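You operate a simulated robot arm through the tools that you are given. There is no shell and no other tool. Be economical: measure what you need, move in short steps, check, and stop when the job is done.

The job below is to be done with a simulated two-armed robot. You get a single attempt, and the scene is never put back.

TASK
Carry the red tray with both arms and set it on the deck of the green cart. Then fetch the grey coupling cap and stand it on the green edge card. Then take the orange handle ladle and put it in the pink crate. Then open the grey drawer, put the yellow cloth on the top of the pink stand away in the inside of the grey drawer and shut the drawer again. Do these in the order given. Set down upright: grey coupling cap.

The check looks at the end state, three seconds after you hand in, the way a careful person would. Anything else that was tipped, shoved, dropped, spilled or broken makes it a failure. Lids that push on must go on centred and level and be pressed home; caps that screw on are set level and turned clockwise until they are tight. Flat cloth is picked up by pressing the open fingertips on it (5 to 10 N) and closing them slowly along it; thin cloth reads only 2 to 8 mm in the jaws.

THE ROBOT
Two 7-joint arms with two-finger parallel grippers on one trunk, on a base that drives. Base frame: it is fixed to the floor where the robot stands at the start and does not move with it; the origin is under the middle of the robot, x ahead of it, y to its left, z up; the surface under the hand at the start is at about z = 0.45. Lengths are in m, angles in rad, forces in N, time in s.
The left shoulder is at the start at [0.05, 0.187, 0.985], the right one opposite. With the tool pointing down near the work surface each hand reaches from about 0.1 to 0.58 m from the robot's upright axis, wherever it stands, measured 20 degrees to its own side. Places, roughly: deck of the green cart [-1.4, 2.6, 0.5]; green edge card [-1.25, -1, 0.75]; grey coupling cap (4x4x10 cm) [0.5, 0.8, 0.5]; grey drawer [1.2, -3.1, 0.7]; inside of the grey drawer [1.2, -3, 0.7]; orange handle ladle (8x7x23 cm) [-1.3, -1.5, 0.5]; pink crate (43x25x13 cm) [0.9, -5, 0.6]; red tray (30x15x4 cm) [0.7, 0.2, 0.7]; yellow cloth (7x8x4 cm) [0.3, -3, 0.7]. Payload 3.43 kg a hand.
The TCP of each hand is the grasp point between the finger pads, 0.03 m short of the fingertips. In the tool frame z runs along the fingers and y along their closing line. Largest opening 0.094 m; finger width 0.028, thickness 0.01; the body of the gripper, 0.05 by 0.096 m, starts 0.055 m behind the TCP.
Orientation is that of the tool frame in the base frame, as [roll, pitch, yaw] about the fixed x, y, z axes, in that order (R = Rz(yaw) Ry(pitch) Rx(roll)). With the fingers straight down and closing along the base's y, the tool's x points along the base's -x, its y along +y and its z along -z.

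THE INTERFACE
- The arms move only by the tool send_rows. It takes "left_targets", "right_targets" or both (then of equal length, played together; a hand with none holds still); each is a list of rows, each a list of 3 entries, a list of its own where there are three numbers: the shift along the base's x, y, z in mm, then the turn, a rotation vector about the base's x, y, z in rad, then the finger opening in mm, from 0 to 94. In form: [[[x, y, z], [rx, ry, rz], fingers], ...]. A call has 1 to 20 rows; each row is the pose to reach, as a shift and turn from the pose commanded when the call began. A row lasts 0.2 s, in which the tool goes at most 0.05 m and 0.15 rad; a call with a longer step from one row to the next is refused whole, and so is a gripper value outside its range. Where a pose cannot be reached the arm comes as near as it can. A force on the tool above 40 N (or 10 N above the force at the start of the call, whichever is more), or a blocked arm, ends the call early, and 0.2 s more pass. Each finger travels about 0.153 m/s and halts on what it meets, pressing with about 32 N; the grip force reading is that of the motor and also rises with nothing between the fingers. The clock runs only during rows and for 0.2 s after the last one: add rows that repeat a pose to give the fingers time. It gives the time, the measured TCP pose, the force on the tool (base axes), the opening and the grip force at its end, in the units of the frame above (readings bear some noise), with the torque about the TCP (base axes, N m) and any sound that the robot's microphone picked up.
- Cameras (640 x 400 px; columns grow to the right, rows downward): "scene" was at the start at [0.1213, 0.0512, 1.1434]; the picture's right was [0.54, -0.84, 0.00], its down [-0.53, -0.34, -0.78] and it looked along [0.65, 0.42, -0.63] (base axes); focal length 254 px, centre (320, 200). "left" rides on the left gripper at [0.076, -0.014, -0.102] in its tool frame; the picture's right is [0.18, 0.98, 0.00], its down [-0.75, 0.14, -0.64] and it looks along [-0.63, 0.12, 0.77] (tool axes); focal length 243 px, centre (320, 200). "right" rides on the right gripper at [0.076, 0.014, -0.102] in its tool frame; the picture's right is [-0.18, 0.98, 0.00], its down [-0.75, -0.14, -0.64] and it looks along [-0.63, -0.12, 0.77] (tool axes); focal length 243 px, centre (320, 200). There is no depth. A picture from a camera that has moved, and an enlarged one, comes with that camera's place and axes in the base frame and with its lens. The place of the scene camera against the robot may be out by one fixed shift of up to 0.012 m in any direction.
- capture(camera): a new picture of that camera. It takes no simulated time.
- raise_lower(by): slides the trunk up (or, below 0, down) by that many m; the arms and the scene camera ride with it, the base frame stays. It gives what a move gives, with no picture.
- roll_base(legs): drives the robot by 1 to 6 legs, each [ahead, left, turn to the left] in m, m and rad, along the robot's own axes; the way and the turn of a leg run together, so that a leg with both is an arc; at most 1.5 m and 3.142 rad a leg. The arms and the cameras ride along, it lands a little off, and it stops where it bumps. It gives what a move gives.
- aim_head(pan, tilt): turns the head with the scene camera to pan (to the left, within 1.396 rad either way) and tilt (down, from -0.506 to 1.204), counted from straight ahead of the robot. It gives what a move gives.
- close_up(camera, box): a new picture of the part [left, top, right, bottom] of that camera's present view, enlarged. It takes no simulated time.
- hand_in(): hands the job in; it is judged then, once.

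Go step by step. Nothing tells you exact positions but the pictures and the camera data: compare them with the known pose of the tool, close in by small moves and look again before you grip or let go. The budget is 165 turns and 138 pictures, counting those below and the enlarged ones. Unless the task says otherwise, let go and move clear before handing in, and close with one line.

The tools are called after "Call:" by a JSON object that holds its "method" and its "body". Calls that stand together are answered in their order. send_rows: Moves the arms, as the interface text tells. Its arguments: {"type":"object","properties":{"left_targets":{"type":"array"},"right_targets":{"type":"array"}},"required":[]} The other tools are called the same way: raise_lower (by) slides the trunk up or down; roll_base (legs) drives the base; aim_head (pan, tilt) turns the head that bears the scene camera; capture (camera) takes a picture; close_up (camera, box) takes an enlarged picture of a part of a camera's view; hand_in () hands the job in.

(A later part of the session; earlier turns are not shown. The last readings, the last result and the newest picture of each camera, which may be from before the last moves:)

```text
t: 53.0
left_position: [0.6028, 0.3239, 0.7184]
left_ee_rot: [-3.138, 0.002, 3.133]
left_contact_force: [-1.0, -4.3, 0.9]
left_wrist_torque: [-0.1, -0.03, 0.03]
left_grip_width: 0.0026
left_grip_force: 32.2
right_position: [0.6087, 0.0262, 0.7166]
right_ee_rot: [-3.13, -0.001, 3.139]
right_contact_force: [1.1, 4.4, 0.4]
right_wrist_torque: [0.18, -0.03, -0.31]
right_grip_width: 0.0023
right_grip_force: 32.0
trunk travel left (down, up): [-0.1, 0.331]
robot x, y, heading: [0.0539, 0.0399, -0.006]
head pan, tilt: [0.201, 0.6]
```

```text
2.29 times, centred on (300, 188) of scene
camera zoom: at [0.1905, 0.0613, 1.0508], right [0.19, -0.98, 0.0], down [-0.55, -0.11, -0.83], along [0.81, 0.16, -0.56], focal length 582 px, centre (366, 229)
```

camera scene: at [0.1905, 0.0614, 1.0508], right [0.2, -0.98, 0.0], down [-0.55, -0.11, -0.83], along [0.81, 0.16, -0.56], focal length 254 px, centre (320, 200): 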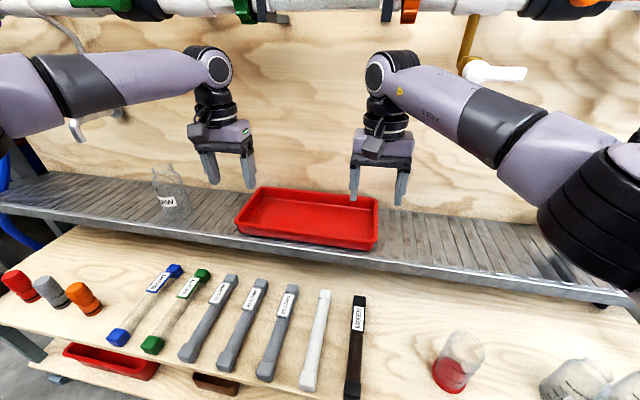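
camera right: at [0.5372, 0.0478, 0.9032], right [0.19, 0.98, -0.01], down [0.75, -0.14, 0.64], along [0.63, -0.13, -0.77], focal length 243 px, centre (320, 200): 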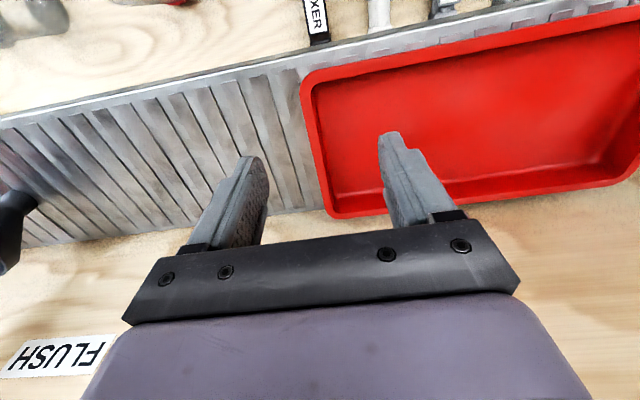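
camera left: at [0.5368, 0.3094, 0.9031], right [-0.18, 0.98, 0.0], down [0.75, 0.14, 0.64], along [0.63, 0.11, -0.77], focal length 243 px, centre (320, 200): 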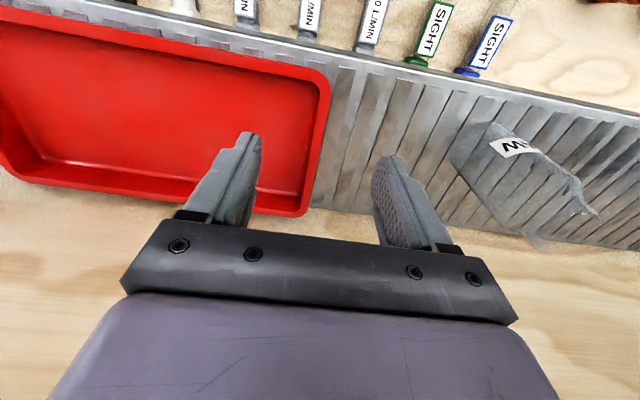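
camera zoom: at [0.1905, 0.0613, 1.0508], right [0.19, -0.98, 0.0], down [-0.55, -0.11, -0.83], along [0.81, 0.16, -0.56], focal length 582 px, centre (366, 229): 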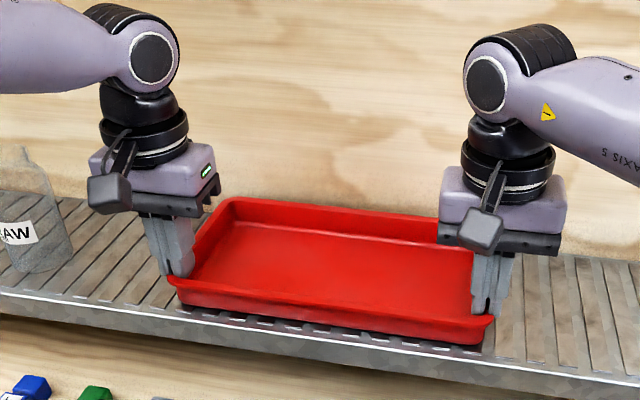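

Both grips read a 2.5 mm wall, so they hold it. I'll lift and draw back slowly with both arms together.

Call:
{"method": "send_rows", "body": {"left_targets": [[[-4, 0, 8], [0, 0, 0], 0], [[-8, 0, 20], [0, 0, 0], 0], [[-14, 0, 35], [0, 0, 0], 0], [[-20, 0, 50], [0, 0, 0], 0], [[-35, 0, 65], [0, 0, 0], 0], [[-50, 0, 80], [0, 0, 0], 0], [[-65, 0, 95], [0, 0, 0], 0], [[-80, 0, 110], [0, 0, 0], 0], [[-95, 0, 120], [0, 0, 0], 0], [[-110, 0, 120], [0, 0, 0], 0], [[-110, 0, 120], [0, 0, 0], 0]], "right_targets": [[[-4, 0, 8], [0, 0, 0], 0], [[-8, 0, 20], [0, 0, 0], 0], [[-14, 0, 35], [0, 0, 0], 0], [[-20, 0, 50], [0, 0, 0], 0], [[-35, 0, 65], [0, 0, 0], 0], [[-50, 0, 80], [0, 0, 0], 0], [[-65, 0, 95], [0, 0, 0], 0], [[-80, 0, 110], [0, 0, 0], 0], [[-95, 0, 120], [0, 0, 0], 0], [[-110, 0, 120], [0, 0, 0], 0], [[-110, 0, 120], [0, 0, 0], 0]]}}

Call:
{"method": "capture", "body": {"camera": "scene"}}

```text
t: 55.4
left_position: [0.4925, 0.3238, 0.8396]
left_ee_rot: [-3.133, 0.001, 3.137]
left_contact_force: [-1.4, -30.2, -1.5]
left_wrist_torque: [-0.71, -0.11, -0.05]
left_grip_width: 0.0026
left_grip_force: 31.8
right_position: [0.4963, 0.0265, 0.8362]
right_ee_rot: [-3.139, 0.001, -3.142]
right_contact_force: [0.7, 29.0, -0.1]
right_wrist_torque: [0.83, 0.23, -0.39]
right_grip_width: 0.0026
right_grip_force: 31.8
trunk travel left (down, up): [-0.1, 0.331]
robot x, y, heading: [0.0541, 0.0389, -0.011]
head pan, tilt: [0.201, 0.6]
```

```text
113 pictures are left
camera scene: at [0.1905, 0.0613, 1.0508], right [0.19, -0.98, 0.0], down [-0.55, -0.11, -0.83], along [0.81, 0.16, -0.56], focal length 254 px, centre (320, 200)
```

scene: 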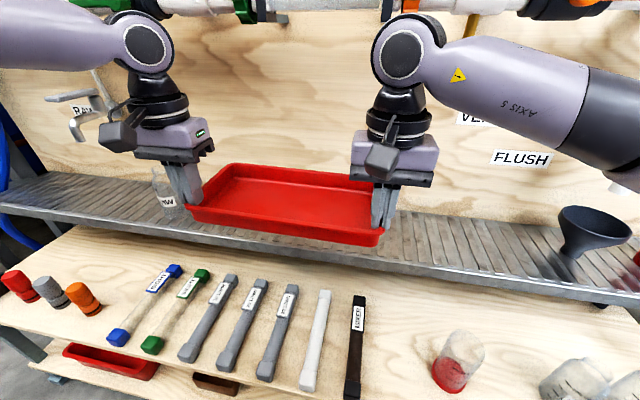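

The tray is up and level. About 30 N of outward tension has built up between the hands, so I'll ease it by bringing them slightly together.

Call:
{"method": "send_rows", "body": {"left_targets": [[[-10, -1, 0], [0, 0, 0], 0], [[-20, -2, 0], [0, 0, 0], 0], [[-20, -2, 0], [0, 0, 0], 0]], "right_targets": [[[-10, 1, 0], [0, 0, 0], 0], [[-20, 2, 0], [0, 0, 0], 0], [[-20, 2, 0], [0, 0, 0], 0]]}}

```text
t: 56.1
left_position: [0.4728, 0.3222, 0.8373]
left_ee_rot: [-3.141, -0.001, 3.135]
left_contact_force: [-1.1, -16.0, -1.2]
left_wrist_torque: [-0.34, 0.29, -0.05]
left_grip_width: 0.0026
left_grip_force: 31.7
right_position: [0.4761, 0.0264, 0.8351]
right_ee_rot: [-3.132, -0.001, 3.139]
right_contact_force: [0.8, 16.5, -0.1]
right_wrist_torque: [0.48, -0.23, -0.23]
right_grip_width: 0.0022
right_grip_force: 31.8
trunk travel left (down, up): [-0.1, 0.331]
robot x, y, heading: [0.0526, 0.0415, -0.003]
head pan, tilt: [0.201, 0.6]
```

Call:
{"method": "send_rows", "body": {"left_targets": [[[-20, -1, 0], [0, 0, 0], 0], [[-40, -2, 0], [0, 0, 0], 0], [[-40, -2, 0], [0, 0, 0], 0]], "right_targets": [[[-20, 1, 0], [0, 0, 0], 0], [[-40, 2, 0], [0, 0, 0], 0], [[-40, 2, 0], [0, 0, 0], 0]]}}

Call:
{"method": "roll_base", "body": {"legs": [[-0.35, 0, 0]]}}

Call:
{"method": "aim_head", "body": {"pan": 1.39, "tilt": 0.2}}

Call:
{"method": "capture", "body": {"camera": "scene"}}

```text
t: 57.0
left_position: [0.4325, 0.3224, 0.8383]
left_ee_rot: [3.138, -0.001, 3.137]
left_contact_force: [1.2, 12.5, -1.5]
left_wrist_torque: [0.36, 0.63, 0.27]
left_grip_width: 0.0021
left_grip_force: 31.6
right_position: [0.4389, 0.0272, 0.8347]
right_ee_rot: [-3.123, -0.003, 3.138]
right_contact_force: [-2.1, -12.6, 0.1]
right_wrist_torque: [-0.17, -0.57, 0.32]
right_grip_width: 0.002
right_grip_force: 32.0
trunk travel left (down, up): [-0.1, 0.331]
robot x, y, heading: [0.0556, 0.0396, -0.003]
head pan, tilt: [0.201, 0.6]
```

```text
t: 59.2
left_position: [0.0918, 0.3229, 0.8393]
left_ee_rot: [3.136, 0.0, 3.127]
left_contact_force: [0.5, 27.2, -0.8]
left_wrist_torque: [0.75, 0.04, 0.28]
left_grip_width: 0.0024
left_grip_force: 32.2
right_position: [0.0955, 0.0271, 0.8344]
right_ee_rot: [-3.121, -0.004, 3.133]
right_contact_force: [-0.6, -27.7, -1.0]
right_wrist_torque: [-0.57, 0.05, 0.06]
right_grip_width: 0.0025
right_grip_force: 32.5
trunk travel left (down, up): [-0.1, 0.331]
robot x, y, heading: [-0.2866, 0.0438, -0.01]
head pan, tilt: [0.201, 0.6]
```

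```text
t: 60.6
left_position: [0.0923, 0.3234, 0.839]
left_ee_rot: [3.137, 0.0, 3.125]
left_contact_force: [0.5, 2.7, -1.4]
left_wrist_torque: [0.08, 0.04, 0.23]
left_grip_width: 0.0024
left_grip_force: 31.8
right_position: [0.0949, 0.0271, 0.834]
right_ee_rot: [-3.12, -0.006, 3.131]
right_contact_force: [-0.4, -2.0, 0.0]
right_wrist_torque: [0.1, 0.06, 0.06]
right_grip_width: 0.0023
right_grip_force: 32.0
trunk travel left (down, up): [-0.1, 0.331]
robot x, y, heading: [-0.2872, 0.0418, -0.017]
head pan, tilt: [1.389, 0.201]
```

```text
112 pictures are left
camera scene: at [-0.2208, 0.1383, 1.0876], right [0.98, -0.19, 0.0], down [-0.04, -0.2, -0.98], along [0.19, 0.96, -0.2], focal length 254 px, centre (320, 200)
```

scene: 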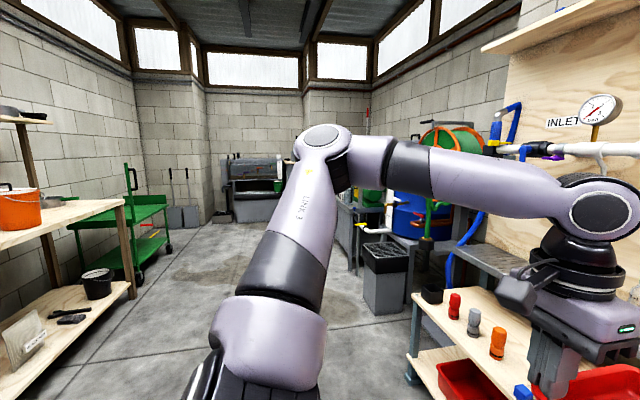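

The cart stands at roughly (-1.5, 2.7) with its deck at about z 0.49. I'll turn left, drive up the aisle, and then look at the tray.

Call:
{"method": "roll_base", "body": {"legs": [[0, 0, 1.585], [1.3, 0, 0]]}}

Call:
{"method": "aim_head", "body": {"pan": 0.4, "tilt": 0.5}}

Call:
{"method": "capture", "body": {"camera": "scene"}}

```text
t: 70.6
left_position: [-0.5219, 1.6706, 0.8394]
left_ee_rot: [3.136, 0.001, -1.609]
left_contact_force: [-6.8, 1.1, -1.7]
left_wrist_torque: [-0.01, 0.22, 0.29]
left_grip_width: 0.0025
left_grip_force: 32.2
right_position: [-0.2267, 1.6662, 0.8353]
right_ee_rot: [-3.121, -0.002, -1.607]
right_contact_force: [6.7, -1.3, -0.3]
right_wrist_torque: [-0.06, 0.01, 0.06]
right_grip_width: 0.002
right_grip_force: 32.5
trunk travel left (down, up): [-0.1, 0.331]
robot x, y, heading: [-0.2533, 1.2829, 1.534]
head pan, tilt: [1.389, 0.201]
```

```text
t: 71.9
left_position: [-0.5224, 1.6692, 0.838]
left_ee_rot: [3.134, 0.001, -1.609]
left_contact_force: [0.2, 1.2, -2.1]
left_wrist_torque: [-0.01, 0.09, 0.23]
left_grip_width: 0.0023
left_grip_force: 32.2
right_position: [-0.2256, 1.6665, 0.8346]
right_ee_rot: [-3.12, -0.004, -1.605]
right_contact_force: [1.2, -0.5, 0.3]
right_wrist_torque: [-0.02, 0.13, 0.04]
right_grip_width: 0.0023
right_grip_force: 32.1
trunk travel left (down, up): [-0.1, 0.331]
robot x, y, heading: [-0.249, 1.2848, 1.535]
head pan, tilt: [0.4, 0.499]
```

```text
111 pictures are left
camera scene: at [-0.2907, 1.4309, 1.0599], right [0.93, 0.36, 0.0], down [0.17, -0.45, -0.88], along [-0.31, 0.82, -0.48], focal length 254 px, centre (320, 200)
```

scene: 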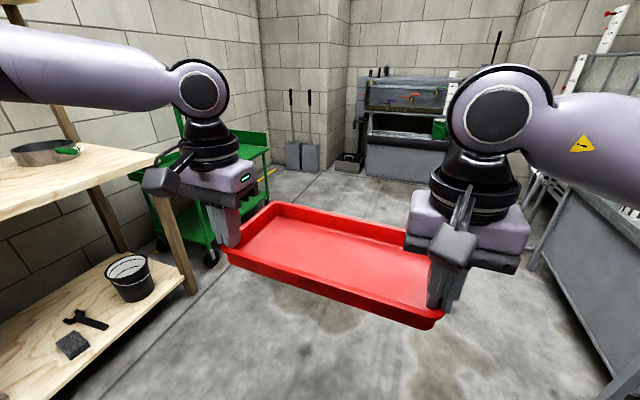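

The tray is held well. I'll continue up the aisle and turn to face the cart.

Call:
{"method": "roll_base", "body": {"legs": [[1.35, 0, 0], [0, 0, 1.6]]}}

Call:
{"method": "aim_head", "body": {"pan": 0.0, "tilt": 0.5}}

Call:
{"method": "capture", "body": {"camera": "scene"}}

```text
t: 82.7
left_position: [-0.5682, 2.3083, 0.8394]
left_ee_rot: [3.138, 0.0, 0.094]
left_contact_force: [-1.0, -1.4, -1.6]
left_wrist_torque: [-0.03, 0.04, 0.36]
left_grip_width: 0.0021
left_grip_force: 32.2
right_position: [-0.6024, 2.6035, 0.8345]
right_ee_rot: [-3.122, -0.002, 0.097]
right_contact_force: [2.3, 0.2, -0.6]
right_wrist_torque: [-0.16, -0.15, 0.14]
right_grip_width: 0.0024
right_grip_force: 32.0
trunk travel left (down, up): [-0.1, 0.331]
robot x, y, heading: [-0.2209, 2.6262, -3.048]
head pan, tilt: [0.4, 0.499]
```

```text
t: 83.6
left_position: [-0.569, 2.3092, 0.8392]
left_ee_rot: [3.136, 0.0, 0.094]
left_contact_force: [-0.8, -0.6, -2.2]
left_wrist_torque: [-0.09, -0.03, 0.3]
left_grip_width: 0.0026
left_grip_force: 31.8
right_position: [-0.6044, 2.6037, 0.8337]
right_ee_rot: [-3.12, -0.004, 0.098]
right_contact_force: [1.3, 0.6, -0.1]
right_wrist_torque: [-0.13, -0.04, 0.04]
right_grip_width: 0.0023
right_grip_force: 32.2
trunk travel left (down, up): [-0.1, 0.331]
robot x, y, heading: [-0.2212, 2.6265, -3.047]
head pan, tilt: [0.0, 0.499]
```

```text
110 pictures are left
camera scene: at [-0.378, 2.6187, 1.0599], right [-0.09, 1.0, 0.0], down [0.48, 0.05, -0.88], along [-0.87, -0.08, -0.48], focal length 254 px, centre (320, 200)
```

scene: 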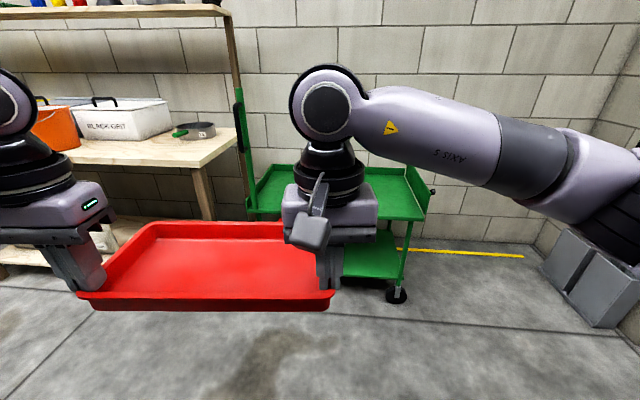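

The cart deck spans about x -1.28 to -1.85 and y 2.2 to 3.0, with a handle at its left end. I'll straighten up, shift right and approach part of the way.

Call:
{"method": "roll_base", "body": {"legs": [[0, 0, -0.094], [0, -0.2, 0], [0.45, 0, 0]]}}

Call:
{"method": "aim_head", "body": {"pan": 0.0, "tilt": 0.75}}

Call:
{"method": "capture", "body": {"camera": "scene"}}

```text
t: 88.8
left_position: [-1.0548, 2.5466, 0.8383]
left_ee_rot: [3.137, 0.0, -0.005]
left_contact_force: [-1.4, -1.0, -1.5]
left_wrist_torque: [-0.01, -0.01, 0.35]
left_grip_width: 0.0025
left_grip_force: 31.8
right_position: [-1.0616, 2.841, 0.8347]
right_ee_rot: [-3.12, -0.004, -0.004]
right_contact_force: [2.0, 0.5, -0.3]
right_wrist_torque: [-0.14, -0.05, 0.12]
right_grip_width: 0.0023
right_grip_force: 31.6
trunk travel left (down, up): [-0.1, 0.331]
robot x, y, heading: [-0.6751, 2.8305, 3.132]
head pan, tilt: [0.0, 0.499]
```

```text
t: 89.6
left_position: [-1.0559, 2.5452, 0.8396]
left_ee_rot: [3.136, 0.001, -0.006]
left_contact_force: [-1.7, 0.1, -2.1]
left_wrist_torque: [-0.09, -0.05, 0.28]
left_grip_width: 0.0024
left_grip_force: 32.1
right_position: [-1.06, 2.8426, 0.8357]
right_ee_rot: [-3.119, -0.004, -0.005]
right_contact_force: [1.7, 0.3, 0.0]
right_wrist_torque: [-0.15, -0.02, 0.09]
right_grip_width: 0.0021
right_grip_force: 31.8
trunk travel left (down, up): [-0.1, 0.331]
robot x, y, heading: [-0.6762, 2.8326, 3.135]
head pan, tilt: [0.0, 0.75]
```

```text
109 pictures are left
camera scene: at [-0.8272, 2.8341, 1.038], right [0.01, 1.0, 0.0], down [0.68, 0.0, -0.73], along [-0.73, 0.01, -0.68], focal length 254 px, centre (320, 200)
```

scene: 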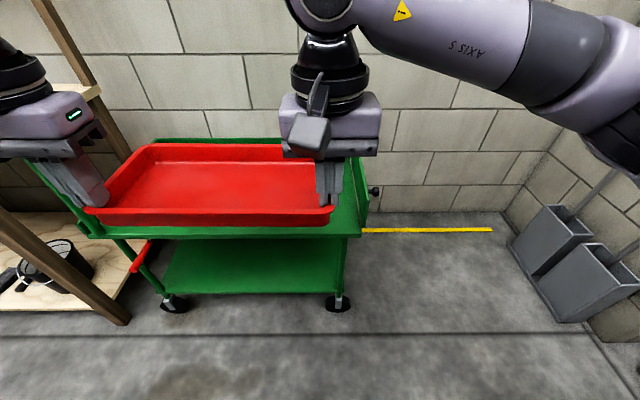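

The near edge of the deck is at x ≈ -1.28. I'll extend both arms 0.1 m forward, drive closer and lower the trunk.

Call:
{"method": "send_rows", "body": {"left_targets": [[[-20, 0, 0], [0, 0, 0], 0], [[-40, 0, 0], [0, 0, 0], 0], [[-60, 0, 0], [0, 0, 0], 0], [[-80, 0, 0], [0, 0, 0], 0], [[-100, 0, 0], [0, 0, 0], 0], [[-110, 0, 0], [0, 0, 0], 0], [[-110, 0, 0], [0, 0, 0], 0]], "right_targets": [[[-20, 0, 0], [0, 0, 0], 0], [[-40, 0, 0], [0, 0, 0], 0], [[-60, 0, 0], [0, 0, 0], 0], [[-80, 0, 0], [0, 0, 0], 0], [[-100, 0, 0], [0, 0, 0], 0], [[-110, 0, 0], [0, 0, 0], 0], [[-110, 0, 0], [0, 0, 0], 0]]}}

Call:
{"method": "roll_base", "body": {"legs": [[0.23, 0, 0]]}}

Call:
{"method": "raise_lower", "body": {"by": -0.1}}

Call:
{"method": "capture", "body": {"camera": "scene"}}

```text
t: 91.2
left_position: [-1.1653, 2.5458, 0.8372]
left_ee_rot: [3.134, -0.001, -0.007]
left_contact_force: [-2.2, -6.5, -1.6]
left_wrist_torque: [-0.14, 0.27, 0.47]
left_grip_width: 0.0024
left_grip_force: 32.5
right_position: [-1.1731, 2.8406, 0.8331]
right_ee_rot: [-3.122, -0.004, -0.004]
right_contact_force: [2.2, 5.0, -1.1]
right_wrist_torque: [-0.01, -0.32, 0.33]
right_grip_width: 0.0028
right_grip_force: 32.3
trunk travel left (down, up): [-0.1, 0.331]
robot x, y, heading: [-0.6783, 2.8309, 3.136]
head pan, tilt: [0.0, 0.75]
```

```text
t: 92.9
left_position: [-1.3957, 2.5454, 0.8379]
left_ee_rot: [3.136, 0.0, -0.003]
left_contact_force: [-2.5, -9.2, -0.5]
left_wrist_torque: [-0.24, 0.03, 0.5]
left_grip_width: 0.0027
left_grip_force: 32.2
right_position: [-1.4017, 2.8422, 0.8333]
right_ee_rot: [-3.12, -0.003, -0.002]
right_contact_force: [1.8, 7.3, 0.1]
right_wrist_torque: [0.06, -0.12, 0.39]
right_grip_width: 0.0023
right_grip_force: 31.8
trunk travel left (down, up): [-0.1, 0.331]
robot x, y, heading: [-0.9074, 2.8281, 3.136]
head pan, tilt: [0.0, 0.75]
```

```text
t: 94.2
left_position: [-1.3958, 2.5458, 0.7377]
left_ee_rot: [3.136, 0.002, -0.004]
left_contact_force: [-3.2, -1.3, -2.4]
left_wrist_torque: [-0.12, 0.01, 0.45]
left_grip_width: 0.0025
left_grip_force: 32.3
right_position: [-1.4035, 2.8419, 0.7337]
right_ee_rot: [-3.121, -0.004, -0.002]
right_contact_force: [1.9, 0.2, 0.0]
right_wrist_torque: [-0.11, -0.08, 0.31]
right_grip_width: 0.0024
right_grip_force: 32.2
trunk travel left (down, up): [0.0, 0.431]
robot x, y, heading: [-0.912, 2.8295, 3.138]
head pan, tilt: [0.0, 0.75]
```

```text
108 pictures are left
camera scene: at [-1.058, 2.835, 0.938], right [0.0, 1.0, 0.0], down [0.68, 0.0, -0.73], along [-0.73, 0.0, -0.68], focal length 254 px, centre (320, 200)
```

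scene: 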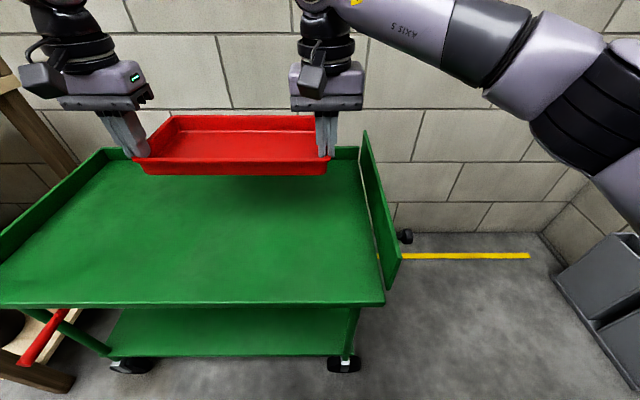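

The tray is over the deck. I'll lower it together in steps.

Call:
{"method": "send_rows", "body": {"left_targets": [[[0, 0, -20], [0, 0, 0], 0], [[0, 0, -40], [0, 0, 0], 0], [[0, 0, -60], [0, 0, 0], 0], [[0, 0, -80], [0, 0, 0], 0], [[0, 0, -100], [0, 0, 0], 0], [[0, 0, -115], [0, 0, 0], 0], [[0, 0, -130], [0, 0, 0], 0], [[0, 0, -130], [0, 0, 0], 0]], "right_targets": [[[0, 0, -20], [0, 0, 0], 0], [[0, 0, -40], [0, 0, 0], 0], [[0, 0, -60], [0, 0, 0], 0], [[0, 0, -80], [0, 0, 0], 0], [[0, 0, -100], [0, 0, 0], 0], [[0, 0, -115], [0, 0, 0], 0], [[0, 0, -130], [0, 0, 0], 0], [[0, 0, -130], [0, 0, 0], 0]]}}

Call:
{"method": "capture", "body": {"camera": "scene"}}

```text
t: 96.0
left_position: [-1.3953, 2.5463, 0.6083]
left_ee_rot: [3.135, 0.0, -0.004]
left_contact_force: [-2.9, -9.2, -1.9]
left_wrist_torque: [-0.25, 0.1, 0.52]
left_grip_width: 0.0024
left_grip_force: 32.1
right_position: [-1.4018, 2.8426, 0.6043]
right_ee_rot: [-3.12, -0.003, 0.0]
right_contact_force: [3.6, 9.1, -0.7]
right_wrist_torque: [0.09, -0.13, 0.41]
right_grip_width: 0.0024
right_grip_force: 32.0
trunk travel left (down, up): [0.0, 0.431]
robot x, y, heading: [-0.9089, 2.8308, 3.141]
head pan, tilt: [0.0, 0.75]
```

```text
107 pictures are left
camera scene: at [-1.0581, 2.835, 0.9379], right [0.0, 1.0, 0.0], down [0.68, 0.0, -0.73], along [-0.73, 0.0, -0.68], focal length 254 px, centre (320, 200)
```

scene: 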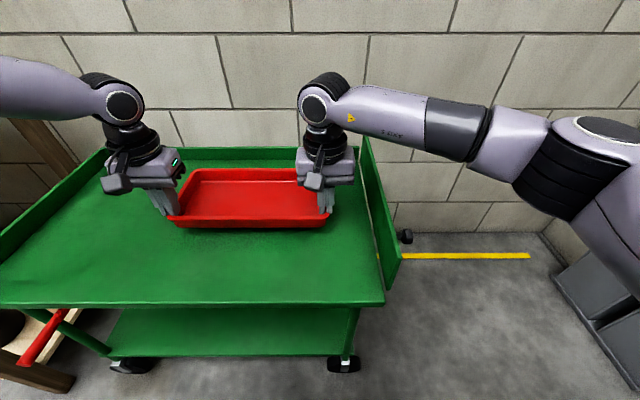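

Call:
{"method": "send_rows", "body": {"left_targets": [[[0, 0, -10], [0, 0, 0], 0], [[0, 0, -18], [0, 0, 0], 0], [[0, 0, -24], [0, 0, 0], 0], [[0, 0, -30], [0, 0, 0], 0], [[0, 0, -34], [0, 0, 0], 0]], "right_targets": [[[0, 0, -10], [0, 0, 0], 0], [[0, 0, -18], [0, 0, 0], 0], [[0, 0, -24], [0, 0, 0], 0], [[0, 0, -30], [0, 0, 0], 0], [[0, 0, -34], [0, 0, 0], 0]]}}

Call:
{"method": "close_up", "body": {"camera": "scene", "box": [120, 120, 400, 295]}}

```text
t: 97.2
left_position: [-1.3949, 2.5456, 0.5781]
left_ee_rot: [3.134, 0.004, -0.002]
left_contact_force: [-3.1, -16.5, 12.0]
left_wrist_torque: [-0.48, -0.23, 0.54]
left_grip_width: 0.0025
left_grip_force: 32.1
right_position: [-1.4038, 2.8409, 0.5735]
right_ee_rot: [-3.123, 0.002, -0.002]
right_contact_force: [3.4, 11.5, 25.5]
right_wrist_torque: [0.1, -0.12, 0.46]
right_grip_width: 0.0031
right_grip_force: 32.4
trunk travel left (down, up): [0.0, 0.431]
robot x, y, heading: [-0.907, 2.8267, 3.138]
head pan, tilt: [0.0, 0.75]
```

```text
2.29 times, centred on (260, 208) of scene
camera zoom: at [-1.0561, 2.8351, 0.9391], right [0.0, 1.0, 0.0], down [0.68, 0.0, -0.73], along [-0.73, 0.0, -0.68], focal length 582 px, centre (457, 183)
```

zoom: 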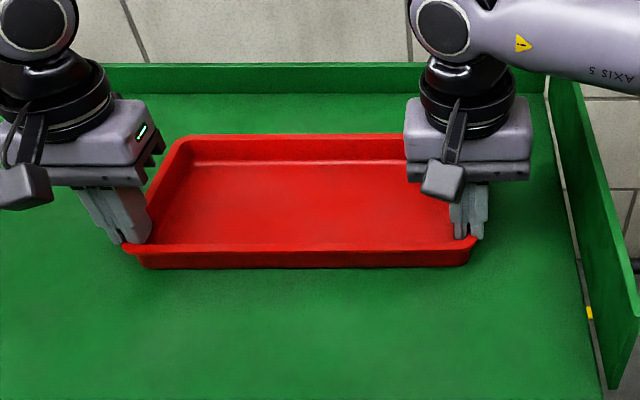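

The tray rests on the deck, with contact felt on both hands. I'll relax by 2 mm, open slowly and rise.

Call:
{"method": "send_rows", "body": {"left_targets": [[[0, 0, 2], [0, 0, 0], 0], [[0, 0, 2], [0, 0, 0], 8], [[0, 0, 2], [0, 0, 0], 25], [[0, 0, 2], [0, 0, 0], 50], [[0, 0, 2], [0, 0, 0], 60], [[0, 0, 30], [0, 0, 0], 60], [[0, 0, 70], [0, 0, 0], 60], [[0, 0, 110], [0, 0, 0], 60], [[0, 0, 150], [0, 0, 0], 60]], "right_targets": [[[0, 0, 2], [0, 0, 0], 0], [[0, 0, 2], [0, 0, 0], 8], [[0, 0, 2], [0, 0, 0], 25], [[0, 0, 2], [0, 0, 0], 50], [[0, 0, 2], [0, 0, 0], 60], [[0, 0, 30], [0, 0, 0], 60], [[0, 0, 70], [0, 0, 0], 60], [[0, 0, 110], [0, 0, 0], 60], [[0, 0, 150], [0, 0, 0], 60]]}}

Call:
{"method": "capture", "body": {"camera": "scene"}}

```text
t: 99.2
left_position: [-1.3958, 2.5449, 0.7246]
left_ee_rot: [3.134, 0.001, -0.006]
left_contact_force: [0.3, 0.9, -0.5]
left_wrist_torque: [-0.01, -0.03, 0.01]
left_grip_width: 0.06
left_grip_force: 0.1
right_position: [-1.4037, 2.8425, 0.7208]
right_ee_rot: [-3.12, -0.003, -0.002]
right_contact_force: [-0.1, 0.1, -1.2]
right_wrist_torque: [0.0, -0.03, 0.01]
right_grip_width: 0.06
right_grip_force: 0.0
trunk travel left (down, up): [0.0, 0.431]
robot x, y, heading: [-0.9083, 2.8308, 3.138]
head pan, tilt: [0.0, 0.75]
```

```text
105 pictures are left
camera scene: at [-1.0581, 2.835, 0.9378], right [0.0, 1.0, 0.0], down [0.68, 0.0, -0.73], along [-0.73, 0.0, -0.68], focal length 254 px, centre (320, 200)
```

scene: 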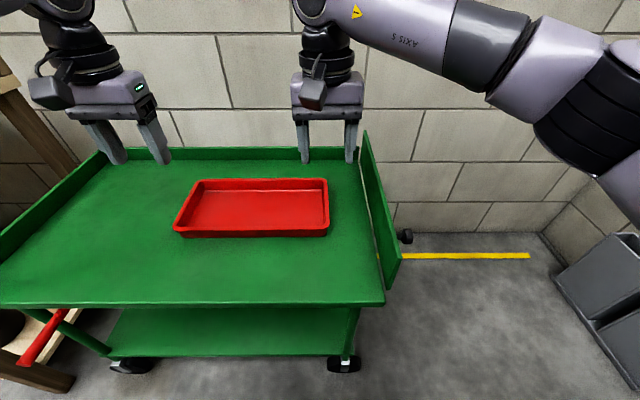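

The tray is on the deck. Now I'll retract the arms, raise the trunk and back off, then turn around for the cap.

Call:
{"method": "send_rows", "body": {"left_targets": [[[20, 0, 30], [0, 0, 0], 60], [[50, 0, 50], [0, 0, 0], 60], [[90, 0, 70], [0, 0, 0], 60], [[130, 0, 80], [0, 0, 0], 60], [[150, 0, 90], [0, 0, 0], 60]], "right_targets": [[[20, 0, 30], [0, 0, 0], 60], [[50, 0, 50], [0, 0, 0], 60], [[90, 0, 70], [0, 0, 0], 60], [[130, 0, 80], [0, 0, 0], 60], [[150, 0, 90], [0, 0, 0], 60]]}}

Call:
{"method": "roll_base", "body": {"legs": [[-0.55, 0, 0], [0, 0, 1.55], [0, 0, 1.58]]}}

Call:
{"method": "raise_lower", "body": {"by": 0.2}}

Call:
{"method": "aim_head", "body": {"pan": -0.9, "tilt": 0.4}}

Call:
{"method": "capture", "body": {"camera": "scene"}}

```text
t: 100.4
left_position: [-1.2447, 2.5467, 0.8136]
left_ee_rot: [3.135, 0.0, -0.005]
left_contact_force: [-0.2, 0.0, -0.3]
left_wrist_torque: [-0.02, 0.01, -0.03]
left_grip_width: 0.0598
left_grip_force: 0.1
right_position: [-1.2506, 2.8441, 0.8095]
right_ee_rot: [-3.12, -0.004, -0.001]
right_contact_force: [-0.1, -0.4, -0.3]
right_wrist_torque: [0.05, -0.01, -0.03]
right_grip_width: 0.0598
right_grip_force: 0.1
trunk travel left (down, up): [0.0, 0.431]
robot x, y, heading: [-0.9061, 2.832, 3.141]
head pan, tilt: [0.0, 0.75]
```

```text
t: 111.2
left_position: [-0.0038, 3.0986, 0.813]
left_ee_rot: [3.134, -0.001, 3.101]
left_contact_force: [0.2, 0.4, 0.3]
left_wrist_torque: [0.01, -0.01, -0.02]
left_grip_width: 0.0602
left_grip_force: 0.2
right_position: [-0.0086, 2.8005, 0.8095]
right_ee_rot: [-3.12, -0.004, 3.103]
right_contact_force: [0.6, 0.3, -0.3]
right_wrist_torque: [0.0, -0.01, -0.01]
right_grip_width: 0.06
right_grip_force: 0.1
trunk travel left (down, up): [0.0, 0.431]
robot x, y, heading: [-0.3541, 2.8248, -0.042]
head pan, tilt: [0.0, 0.75]
```

```text
t: 113.3
left_position: [-0.0045, 3.0982, 1.0131]
left_ee_rot: [3.134, -0.001, 3.099]
left_contact_force: [-0.1, -0.2, -0.2]
left_wrist_torque: [-0.03, 0.01, 0.02]
left_grip_width: 0.0601
left_grip_force: 0.0
right_position: [-0.0076, 2.8005, 1.0096]
right_ee_rot: [-3.121, -0.004, 3.104]
right_contact_force: [0.4, -0.1, 0.6]
right_wrist_torque: [0.03, 0.0, 0.01]
right_grip_width: 0.0598
right_grip_force: 0.1
trunk travel left (down, up): [-0.2, 0.231]
robot x, y, heading: [-0.3502, 2.8269, -0.035]
head pan, tilt: [0.0, 0.75]
```

```text
t: 114.5
left_position: [-0.004, 3.0991, 1.0129]
left_ee_rot: [3.133, 0.0, 3.099]
left_contact_force: [-0.5, -0.2, 0.7]
left_wrist_torque: [0.0, 0.04, 0.03]
left_grip_width: 0.0599
left_grip_force: 0.1
right_position: [-0.0084, 2.8012, 1.0095]
right_ee_rot: [-3.122, -0.004, 3.102]
right_contact_force: [-0.5, -0.2, 0.3]
right_wrist_torque: [-0.01, 0.04, -0.01]
right_grip_width: 0.06
right_grip_force: 0.0
trunk travel left (down, up): [-0.2, 0.231]
robot x, y, heading: [-0.3547, 2.83, -0.039]
head pan, tilt: [-0.901, 0.4]
```

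```text
104 pictures are left
camera scene: at [-0.2483, 2.7549, 1.169], right [-0.81, -0.59, 0.0], down [-0.23, 0.31, -0.92], along [0.54, -0.74, -0.39], focal length 254 px, centre (320, 200)
```

scene: 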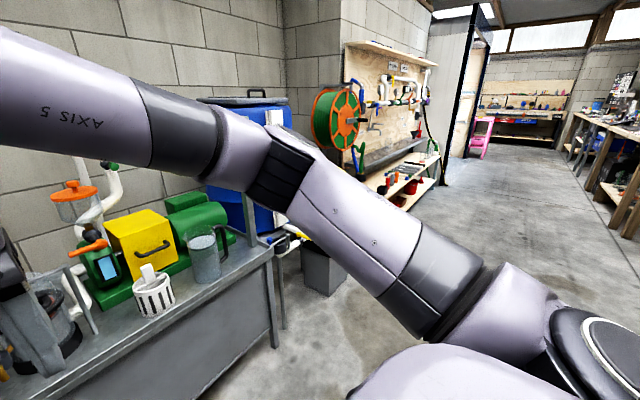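

The aisle is clear. I'll slide right along it to stand in front of the cap end of the bench.

Call:
{"method": "roll_base", "body": {"legs": [[0, 0, 0.039], [0, -1.0, 0], [0, -0.9, 0]]}}

Call:
{"method": "aim_head", "body": {"pan": 0.0, "tilt": 0.7}}

Call:
{"method": "capture", "body": {"camera": "scene"}}

```text
t: 131.6
left_position: [-0.0126, 1.2441, 1.0142]
left_ee_rot: [3.134, 0.001, 3.136]
left_contact_force: [-0.4, 0.2, -0.8]
left_wrist_torque: [0.0, 0.02, -0.01]
left_grip_width: 0.0598
left_grip_force: 0.0
right_position: [-0.0058, 0.9443, 1.0094]
right_ee_rot: [-3.123, -0.004, 3.137]
right_contact_force: [-0.8, 0.9, 0.5]
right_wrist_torque: [-0.03, -0.03, 0.02]
right_grip_width: 0.0599
right_grip_force: 0.1
trunk travel left (down, up): [-0.2, 0.231]
robot x, y, heading: [-0.3488, 0.9589, -0.007]
head pan, tilt: [-0.901, 0.4]
```

```text
t: 132.8
left_position: [-0.0139, 1.244, 1.0134]
left_ee_rot: [3.135, 0.001, 3.135]
left_contact_force: [0.2, -0.1, 0.4]
left_wrist_torque: [0.04, 0.0, -0.03]
left_grip_width: 0.0599
left_grip_force: 0.2
right_position: [-0.0059, 0.9452, 1.0096]
right_ee_rot: [-3.121, -0.005, 3.138]
right_contact_force: [0.3, 0.3, 0.2]
right_wrist_torque: [0.01, 0.01, 0.01]
right_grip_width: 0.0599
right_grip_force: 0.1
trunk travel left (down, up): [-0.2, 0.231]
robot x, y, heading: [-0.3507, 0.9627, -0.006]
head pan, tilt: [0.0, 0.7]
```

```text
103 pictures are left
camera scene: at [-0.2165, 0.964, 1.1422], right [-0.01, -1.0, 0.0], down [-0.64, 0.0, -0.77], along [0.77, -0.01, -0.64], focal length 254 px, centre (320, 200)
```

scene: 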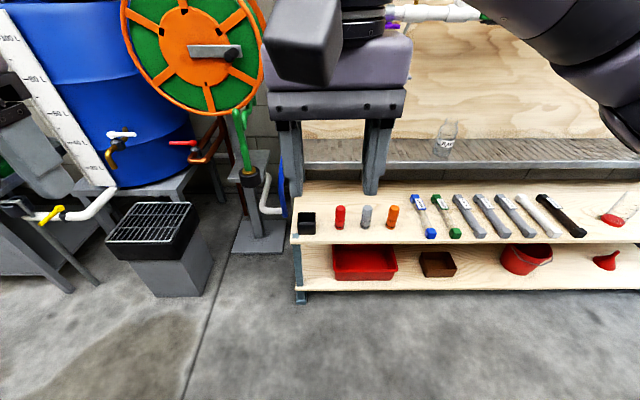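

The grey cap stands at about (0.455, 0.78), between the red and orange ones. I'll move in.

Call:
{"method": "roll_base", "body": {"legs": [[0.35, -0.03, 0.006]]}}

Call:
{"method": "send_rows", "body": {"right_targets": [[[20, -30, -20], [0, 0, 0], 70], [[35, -60, -60], [0, 0, 0], 70], [[50, -90, -100], [0, 0, 0], 70], [[65, -110, -140], [0, 0, 0], 70], [[80, -125, -180], [0, 0, 0], 70], [[90, -130, -220], [0, 0, 0], 70], [[90, -132, -260], [0, 0, 0], 70], [[90, -132, -300], [0, 0, 0], 70], [[90, -132, -330], [0, 0, 0], 70], [[90, -132, -330], [0, 0, 0], 70]]}}

Call:
{"method": "capture", "body": {"camera": "right"}}

Call:
{"method": "capture", "body": {"camera": "scene"}}

```text
t: 135.1
left_position: [0.3277, 1.2171, 1.0129]
left_ee_rot: [3.136, -0.001, -3.135]
left_contact_force: [-0.2, 1.0, 0.6]
left_wrist_torque: [0.0, -0.04, 0.01]
left_grip_width: 0.06
left_grip_force: 0.1
right_position: [0.337, 0.9203, 1.0091]
right_ee_rot: [-3.12, -0.004, -3.13]
right_contact_force: [0.3, -0.2, -0.1]
right_wrist_torque: [0.02, 0.01, 0.0]
right_grip_width: 0.0602
right_grip_force: 0.1
trunk travel left (down, up): [-0.2, 0.231]
robot x, y, heading: [-0.0065, 0.9317, 0.011]
head pan, tilt: [0.0, 0.7]
```

```text
refused: row 2 steps farther than a row can; nothing moved
```

```text
102 pictures are left
camera right: at [0.2625, 0.9355, 1.1134], right [0.17, 0.98, -0.02], down [0.76, -0.12, 0.64], along [0.63, -0.13, -0.77], focal length 243 px, centre (320, 200)
```

right: 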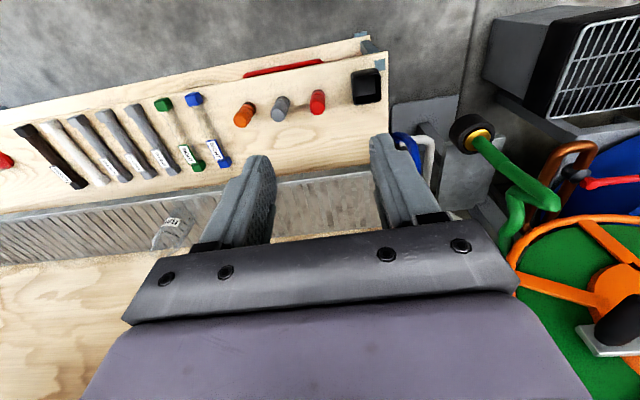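

```text
101 pictures are left
camera scene: at [0.1282, 0.9357, 1.1422], right [0.01, -1.0, 0.0], down [-0.64, 0.0, -0.76], along [0.76, 0.01, -0.64], focal length 254 px, centre (320, 200)
```

scene: 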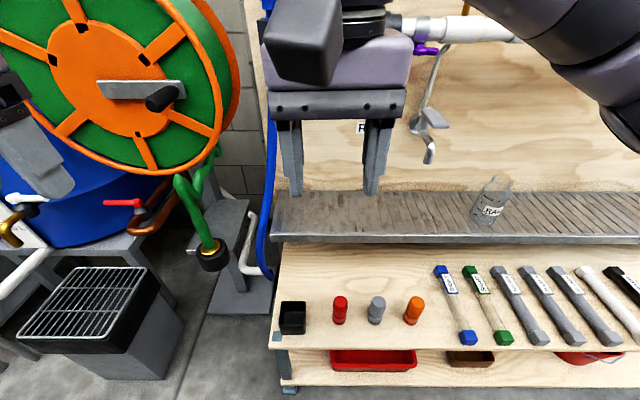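

Call:
{"method": "send_rows", "body": {"right_targets": [[[15, -20, -30], [0, 0, 0], 80], [[30, -40, -65], [0, 0, 0], 80], [[45, -55, -105], [0, 0, 0], 80], [[60, -70, -145], [0, 0, 0], 80], [[75, -85, -185], [0, 0, 0], 80], [[90, -100, -225], [0, 0, 0], 80], [[100, -110, -265], [0, 0, 0], 80], [[105, -118, -305], [0, 0, 0], 80], [[105, -120, -340], [0, 0, 0], 80], [[105, -120, -340], [0, 0, 0], 80]]}}

Call:
{"method": "capture", "body": {"camera": "right"}}

Call:
{"method": "close_up", "body": {"camera": "scene", "box": [260, 150, 500, 390]}}

```text
t: 137.3
left_position: [0.3295, 1.216, 1.0133]
left_ee_rot: [3.134, 0.002, -3.134]
left_contact_force: [0.2, 0.7, -0.2]
left_wrist_torque: [-0.03, 0.04, -0.03]
left_grip_width: 0.0599
left_grip_force: 0.0
right_position: [0.4413, 0.8003, 0.6697]
right_ee_rot: [-3.122, -0.002, -3.131]
right_contact_force: [-0.6, -0.6, -0.6]
right_wrist_torque: [-0.03, -0.02, 0.02]
right_grip_width: 0.0801
right_grip_force: 0.0
trunk travel left (down, up): [-0.2, 0.231]
robot x, y, heading: [-0.0049, 0.9306, 0.008]
head pan, tilt: [0.0, 0.7]
```

```text
100 pictures are left
camera right: at [0.3663, 0.8157, 0.7745], right [0.17, 0.98, -0.02], down [0.76, -0.12, 0.64], along [0.63, -0.13, -0.77], focal length 243 px, centre (320, 200)
```

right: 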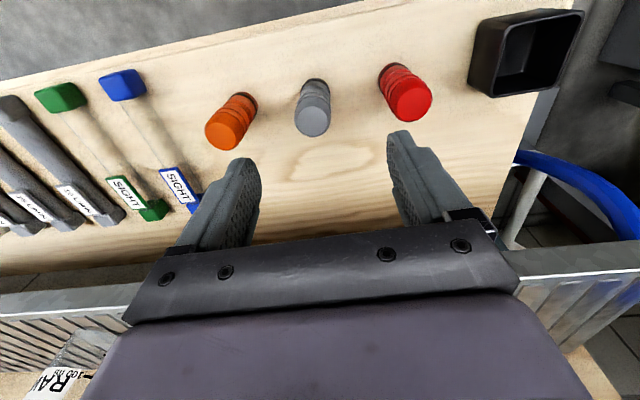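

```text
1.67 times, centred on (380, 270) of scene
camera zoom: at [0.1281, 0.9357, 1.1422], right [0.01, -1.0, 0.0], down [-0.64, 0.0, -0.76], along [0.76, 0.01, -0.64], focal length 424 px, centre (220, 83)
```

zoom: 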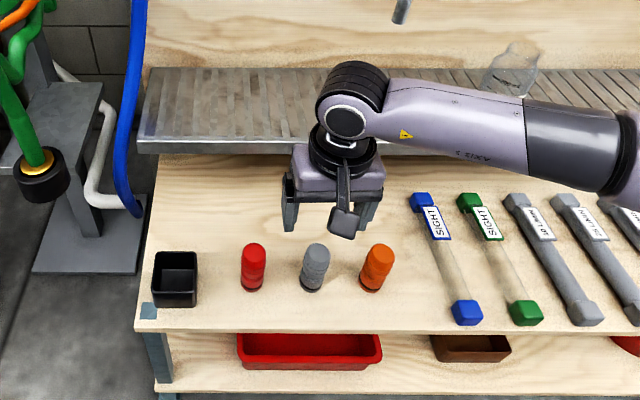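

The grey cap is at about (0.455, 0.788). I'll go down over it.

Call:
{"method": "send_rows", "body": {"right_targets": [[[14, -12, -20], [0, 0, 0], 74], [[14, -12, -55], [0, 0, 0], 74], [[14, -12, -90], [0, 0, 0], 74], [[14, -12, -115], [0, 0, 0], 74], [[14, -12, -135], [0, 0, 0], 74], [[14, -12, -149], [0, 0, 0], 74], [[14, -12, -149], [0, 0, 0], 74]]}}

Call:
{"method": "capture", "body": {"camera": "right"}}

Call:
{"method": "close_up", "body": {"camera": "scene", "box": [300, 220, 460, 360]}}

```text
t: 138.9
left_position: [0.3281, 1.2172, 1.0129]
left_ee_rot: [3.134, -0.001, -3.136]
left_contact_force: [0.0, 0.9, 0.4]
left_wrist_torque: [0.03, 0.02, -0.03]
left_grip_width: 0.06
left_grip_force: 0.1
right_position: [0.4568, 0.7871, 0.5192]
right_ee_rot: [-3.12, -0.004, -3.13]
right_contact_force: [-0.4, -1.2, 1.2]
right_wrist_torque: [-0.01, -0.02, -0.02]
right_grip_width: 0.074
right_grip_force: 0.1
trunk travel left (down, up): [-0.2, 0.231]
robot x, y, heading: [-0.0057, 0.9285, 0.005]
head pan, tilt: [0.0, 0.7]
```

```text
98 pictures are left
camera right: at [0.3814, 0.803, 0.6241], right [0.17, 0.98, -0.02], down [0.76, -0.12, 0.64], along [0.63, -0.13, -0.77], focal length 243 px, centre (320, 200)
```

right: 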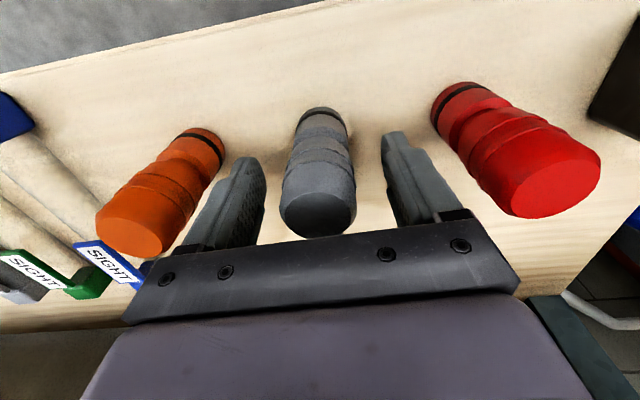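

```text
2.86 times, centred on (380, 290) of scene
camera zoom: at [0.128, 0.9357, 1.1422], right [0.01, -1.0, 0.0], down [-0.64, 0.0, -0.76], along [0.76, 0.01, -0.64], focal length 727 px, centre (149, -57)
```

zoom: 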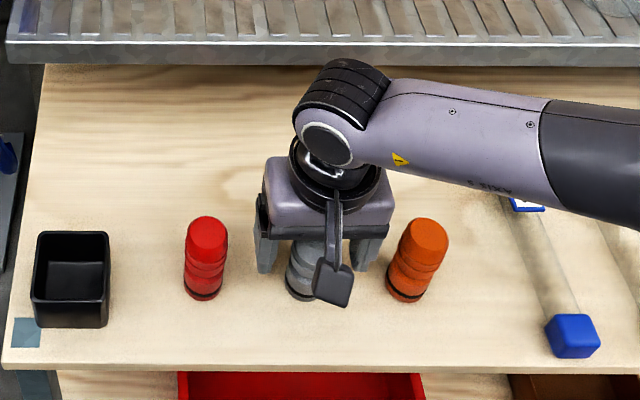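

Call:
{"method": "send_rows", "body": {"right_targets": [[[0, 0, 0], [0, 0, 0], 55], [[0, 0, 0], [0, 0, 0], 45], [[0, 0, 0], [0, 0, 0], 35], [[0, 0, 0], [0, 0, 0], 25], [[0, 0, 0], [0, 0, 0], 15], [[0, 0, 0], [0, 0, 0], 15]]}}

Call:
{"method": "capture", "body": {"camera": "right"}}

```text
t: 140.3
left_position: [0.328, 1.2171, 1.0145]
left_ee_rot: [3.134, 0.0, -3.135]
left_contact_force: [0.7, 0.3, -0.8]
left_wrist_torque: [0.05, 0.04, 0.0]
left_grip_width: 0.0599
left_grip_force: 0.0
right_position: [0.4573, 0.7867, 0.5196]
right_ee_rot: [-3.12, -0.005, -3.131]
right_contact_force: [-1.0, 0.5, 0.3]
right_wrist_torque: [0.01, 0.0, -0.05]
right_grip_width: 0.0365
right_grip_force: 32.0
trunk travel left (down, up): [-0.2, 0.231]
robot x, y, heading: [-0.0055, 0.9318, 0.005]
head pan, tilt: [0.0, 0.7]
```

```text
96 pictures are left
camera right: at [0.3816, 0.8029, 0.6244], right [0.17, 0.98, -0.02], down [0.76, -0.12, 0.64], along [0.63, -0.13, -0.77], focal length 243 px, centre (320, 200)
```

right: 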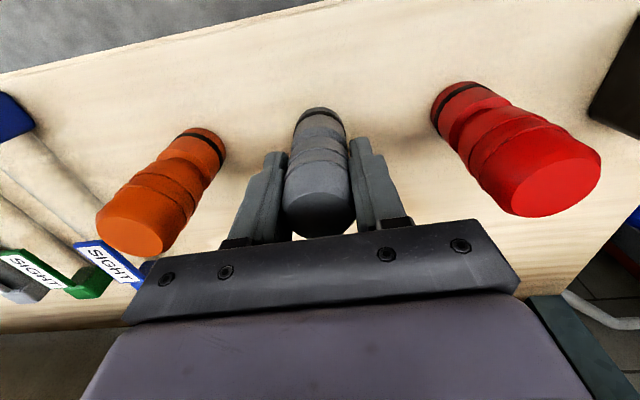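

The cap is gripped at 36.5 mm. I'll lift it clear, retract, back off and turn towards the tables on the other side.

Call:
{"method": "send_rows", "body": {"right_targets": [[[0, 0, 15], [0, 0, 0], 15], [[0, 0, 45], [0, 0, 0], 15], [[0, 0, 90], [0, 0, 0], 15], [[0, 0, 135], [0, 0, 0], 15], [[0, 0, 180], [0, 0, 0], 15], [[-20, 0, 225], [0, 0, 0], 15], [[-45, 0, 265], [0, 0, 0], 15], [[-75, 0, 300], [0, 0, 0], 15], [[-105, 0, 330], [0, 0, 0], 15]]}}

Call:
{"method": "roll_base", "body": {"legs": [[-0.35, 0, 0], [0, 0, -1.57]]}}

Call:
{"method": "aim_head", "body": {"pan": -0.4, "tilt": 0.4}}

Call:
{"method": "capture", "body": {"camera": "scene"}}

```text
t: 142.3
left_position: [0.3273, 1.2177, 1.0133]
left_ee_rot: [3.135, 0.002, -3.134]
left_contact_force: [-0.2, -0.3, -0.5]
left_wrist_torque: [-0.03, 0.0, 0.0]
left_grip_width: 0.06
left_grip_force: 0.1
right_position: [0.352, 0.7876, 0.8534]
right_ee_rot: [-3.12, -0.003, -3.133]
right_contact_force: [0.1, 0.2, -0.6]
right_wrist_torque: [-0.02, -0.01, 0.01]
right_grip_width: 0.0367
right_grip_force: 32.0
trunk travel left (down, up): [-0.2, 0.231]
robot x, y, heading: [-0.0073, 0.9321, 0.013]
head pan, tilt: [0.0, 0.7]
```

```text
t: 148.3
left_position: [-0.0554, 0.6002, 1.0132]
left_ee_rot: [3.134, 0.0, 1.6]
left_contact_force: [0.6, 0.9, 0.2]
left_wrist_torque: [0.0, -0.01, 0.0]
left_grip_width: 0.06
left_grip_force: 0.0
right_position: [-0.4834, 0.5639, 0.8521]
right_ee_rot: [-3.121, -0.003, 1.603]
right_contact_force: [0.3, -0.4, -0.6]
right_wrist_torque: [0.02, -0.01, 0.01]
right_grip_width: 0.0367
right_grip_force: 32.1
trunk travel left (down, up): [-0.2, 0.231]
robot x, y, heading: [-0.3486, 0.9259, -1.544]
head pan, tilt: [0.0, 0.7]
```

```text
t: 149.2
left_position: [-0.0551, 0.5983, 1.013]
left_ee_rot: [3.135, -0.002, 1.601]
left_contact_force: [0.0, 0.5, -0.4]
left_wrist_torque: [0.0, 0.02, 0.01]
left_grip_width: 0.06
left_grip_force: 0.0
right_position: [-0.4824, 0.5646, 0.8526]
right_ee_rot: [-3.122, -0.004, 1.603]
right_contact_force: [0.1, 0.4, 0.4]
right_wrist_torque: [0.03, -0.05, -0.01]
right_grip_width: 0.0364
right_grip_force: 31.8
trunk travel left (down, up): [-0.2, 0.231]
robot x, y, heading: [-0.3523, 0.9264, -1.541]
head pan, tilt: [-0.4, 0.4]
```

```text
95 pictures are left
camera scene: at [-0.3908, 0.7862, 1.169], right [-0.93, 0.36, 0.0], down [0.14, 0.36, -0.92], along [-0.33, -0.86, -0.39], focal length 254 px, centre (320, 200)
```

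scene: 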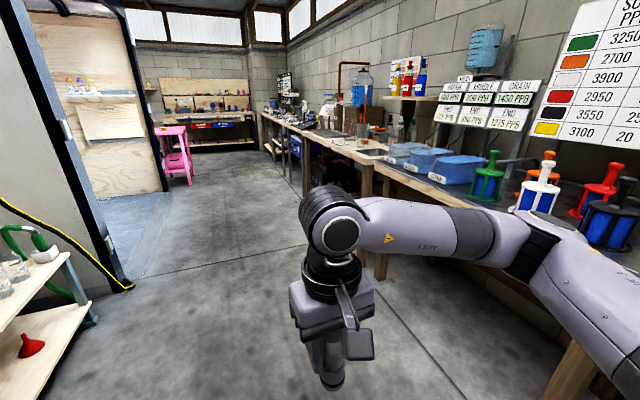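

The tables run along the left side (x < -1). I'll drive to in front of the card location and face the table.

Call:
{"method": "roll_base", "body": {"legs": [[1.4, 0, 0], [0.35, 0, 0], [0, 0, -1.6]]}}

Call:
{"method": "aim_head", "body": {"pan": 0.0, "tilt": 0.5}}

Call:
{"method": "capture", "body": {"camera": "scene"}}

```text
t: 162.0
left_position: [-0.6542, -1.0762, 1.013]
left_ee_rot: [3.135, 0.001, -0.063]
left_contact_force: [0.6, 0.4, 0.4]
left_wrist_torque: [-0.01, -0.01, 0.02]
left_grip_width: 0.0598
left_grip_force: 0.0
right_position: [-0.6497, -0.6467, 0.8527]
right_ee_rot: [-3.121, -0.004, -0.059]
right_contact_force: [0.6, 0.7, -0.4]
right_wrist_torque: [-0.03, -0.01, 0.03]
right_grip_width: 0.0363
right_grip_force: 31.9
trunk travel left (down, up): [-0.2, 0.231]
robot x, y, heading: [-0.3013, -0.8145, 3.074]
head pan, tilt: [-0.4, 0.4]
```

```text
t: 162.8
left_position: [-0.6541, -1.0754, 1.0138]
left_ee_rot: [3.133, 0.0, -0.061]
left_contact_force: [0.1, 0.3, -0.4]
left_wrist_torque: [-0.03, 0.0, -0.02]
left_grip_width: 0.0597
left_grip_force: 0.0
right_position: [-0.6496, -0.6468, 0.852]
right_ee_rot: [-3.122, -0.003, -0.059]
right_contact_force: [0.0, 0.1, 0.1]
right_wrist_torque: [-0.01, 0.0, -0.02]
right_grip_width: 0.0366
right_grip_force: 32.1
trunk travel left (down, up): [-0.2, 0.231]
robot x, y, heading: [-0.3019, -0.8114, 3.078]
head pan, tilt: [0.0, 0.499]
```

```text
94 pictures are left
camera scene: at [-0.4586, -0.7986, 1.1599], right [0.06, 1.0, 0.0], down [0.48, -0.03, -0.88], along [-0.88, 0.06, -0.48], focal length 254 px, centre (320, 200)
```

scene: 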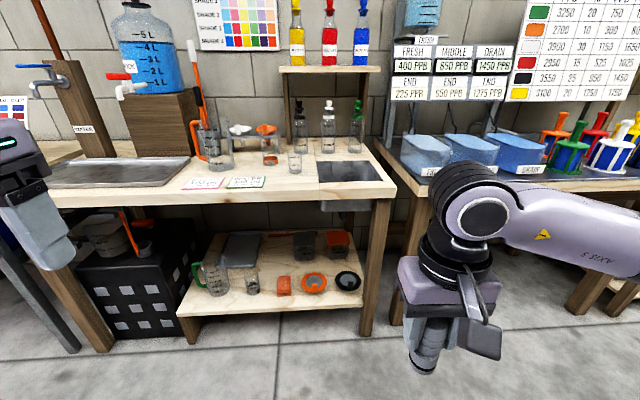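

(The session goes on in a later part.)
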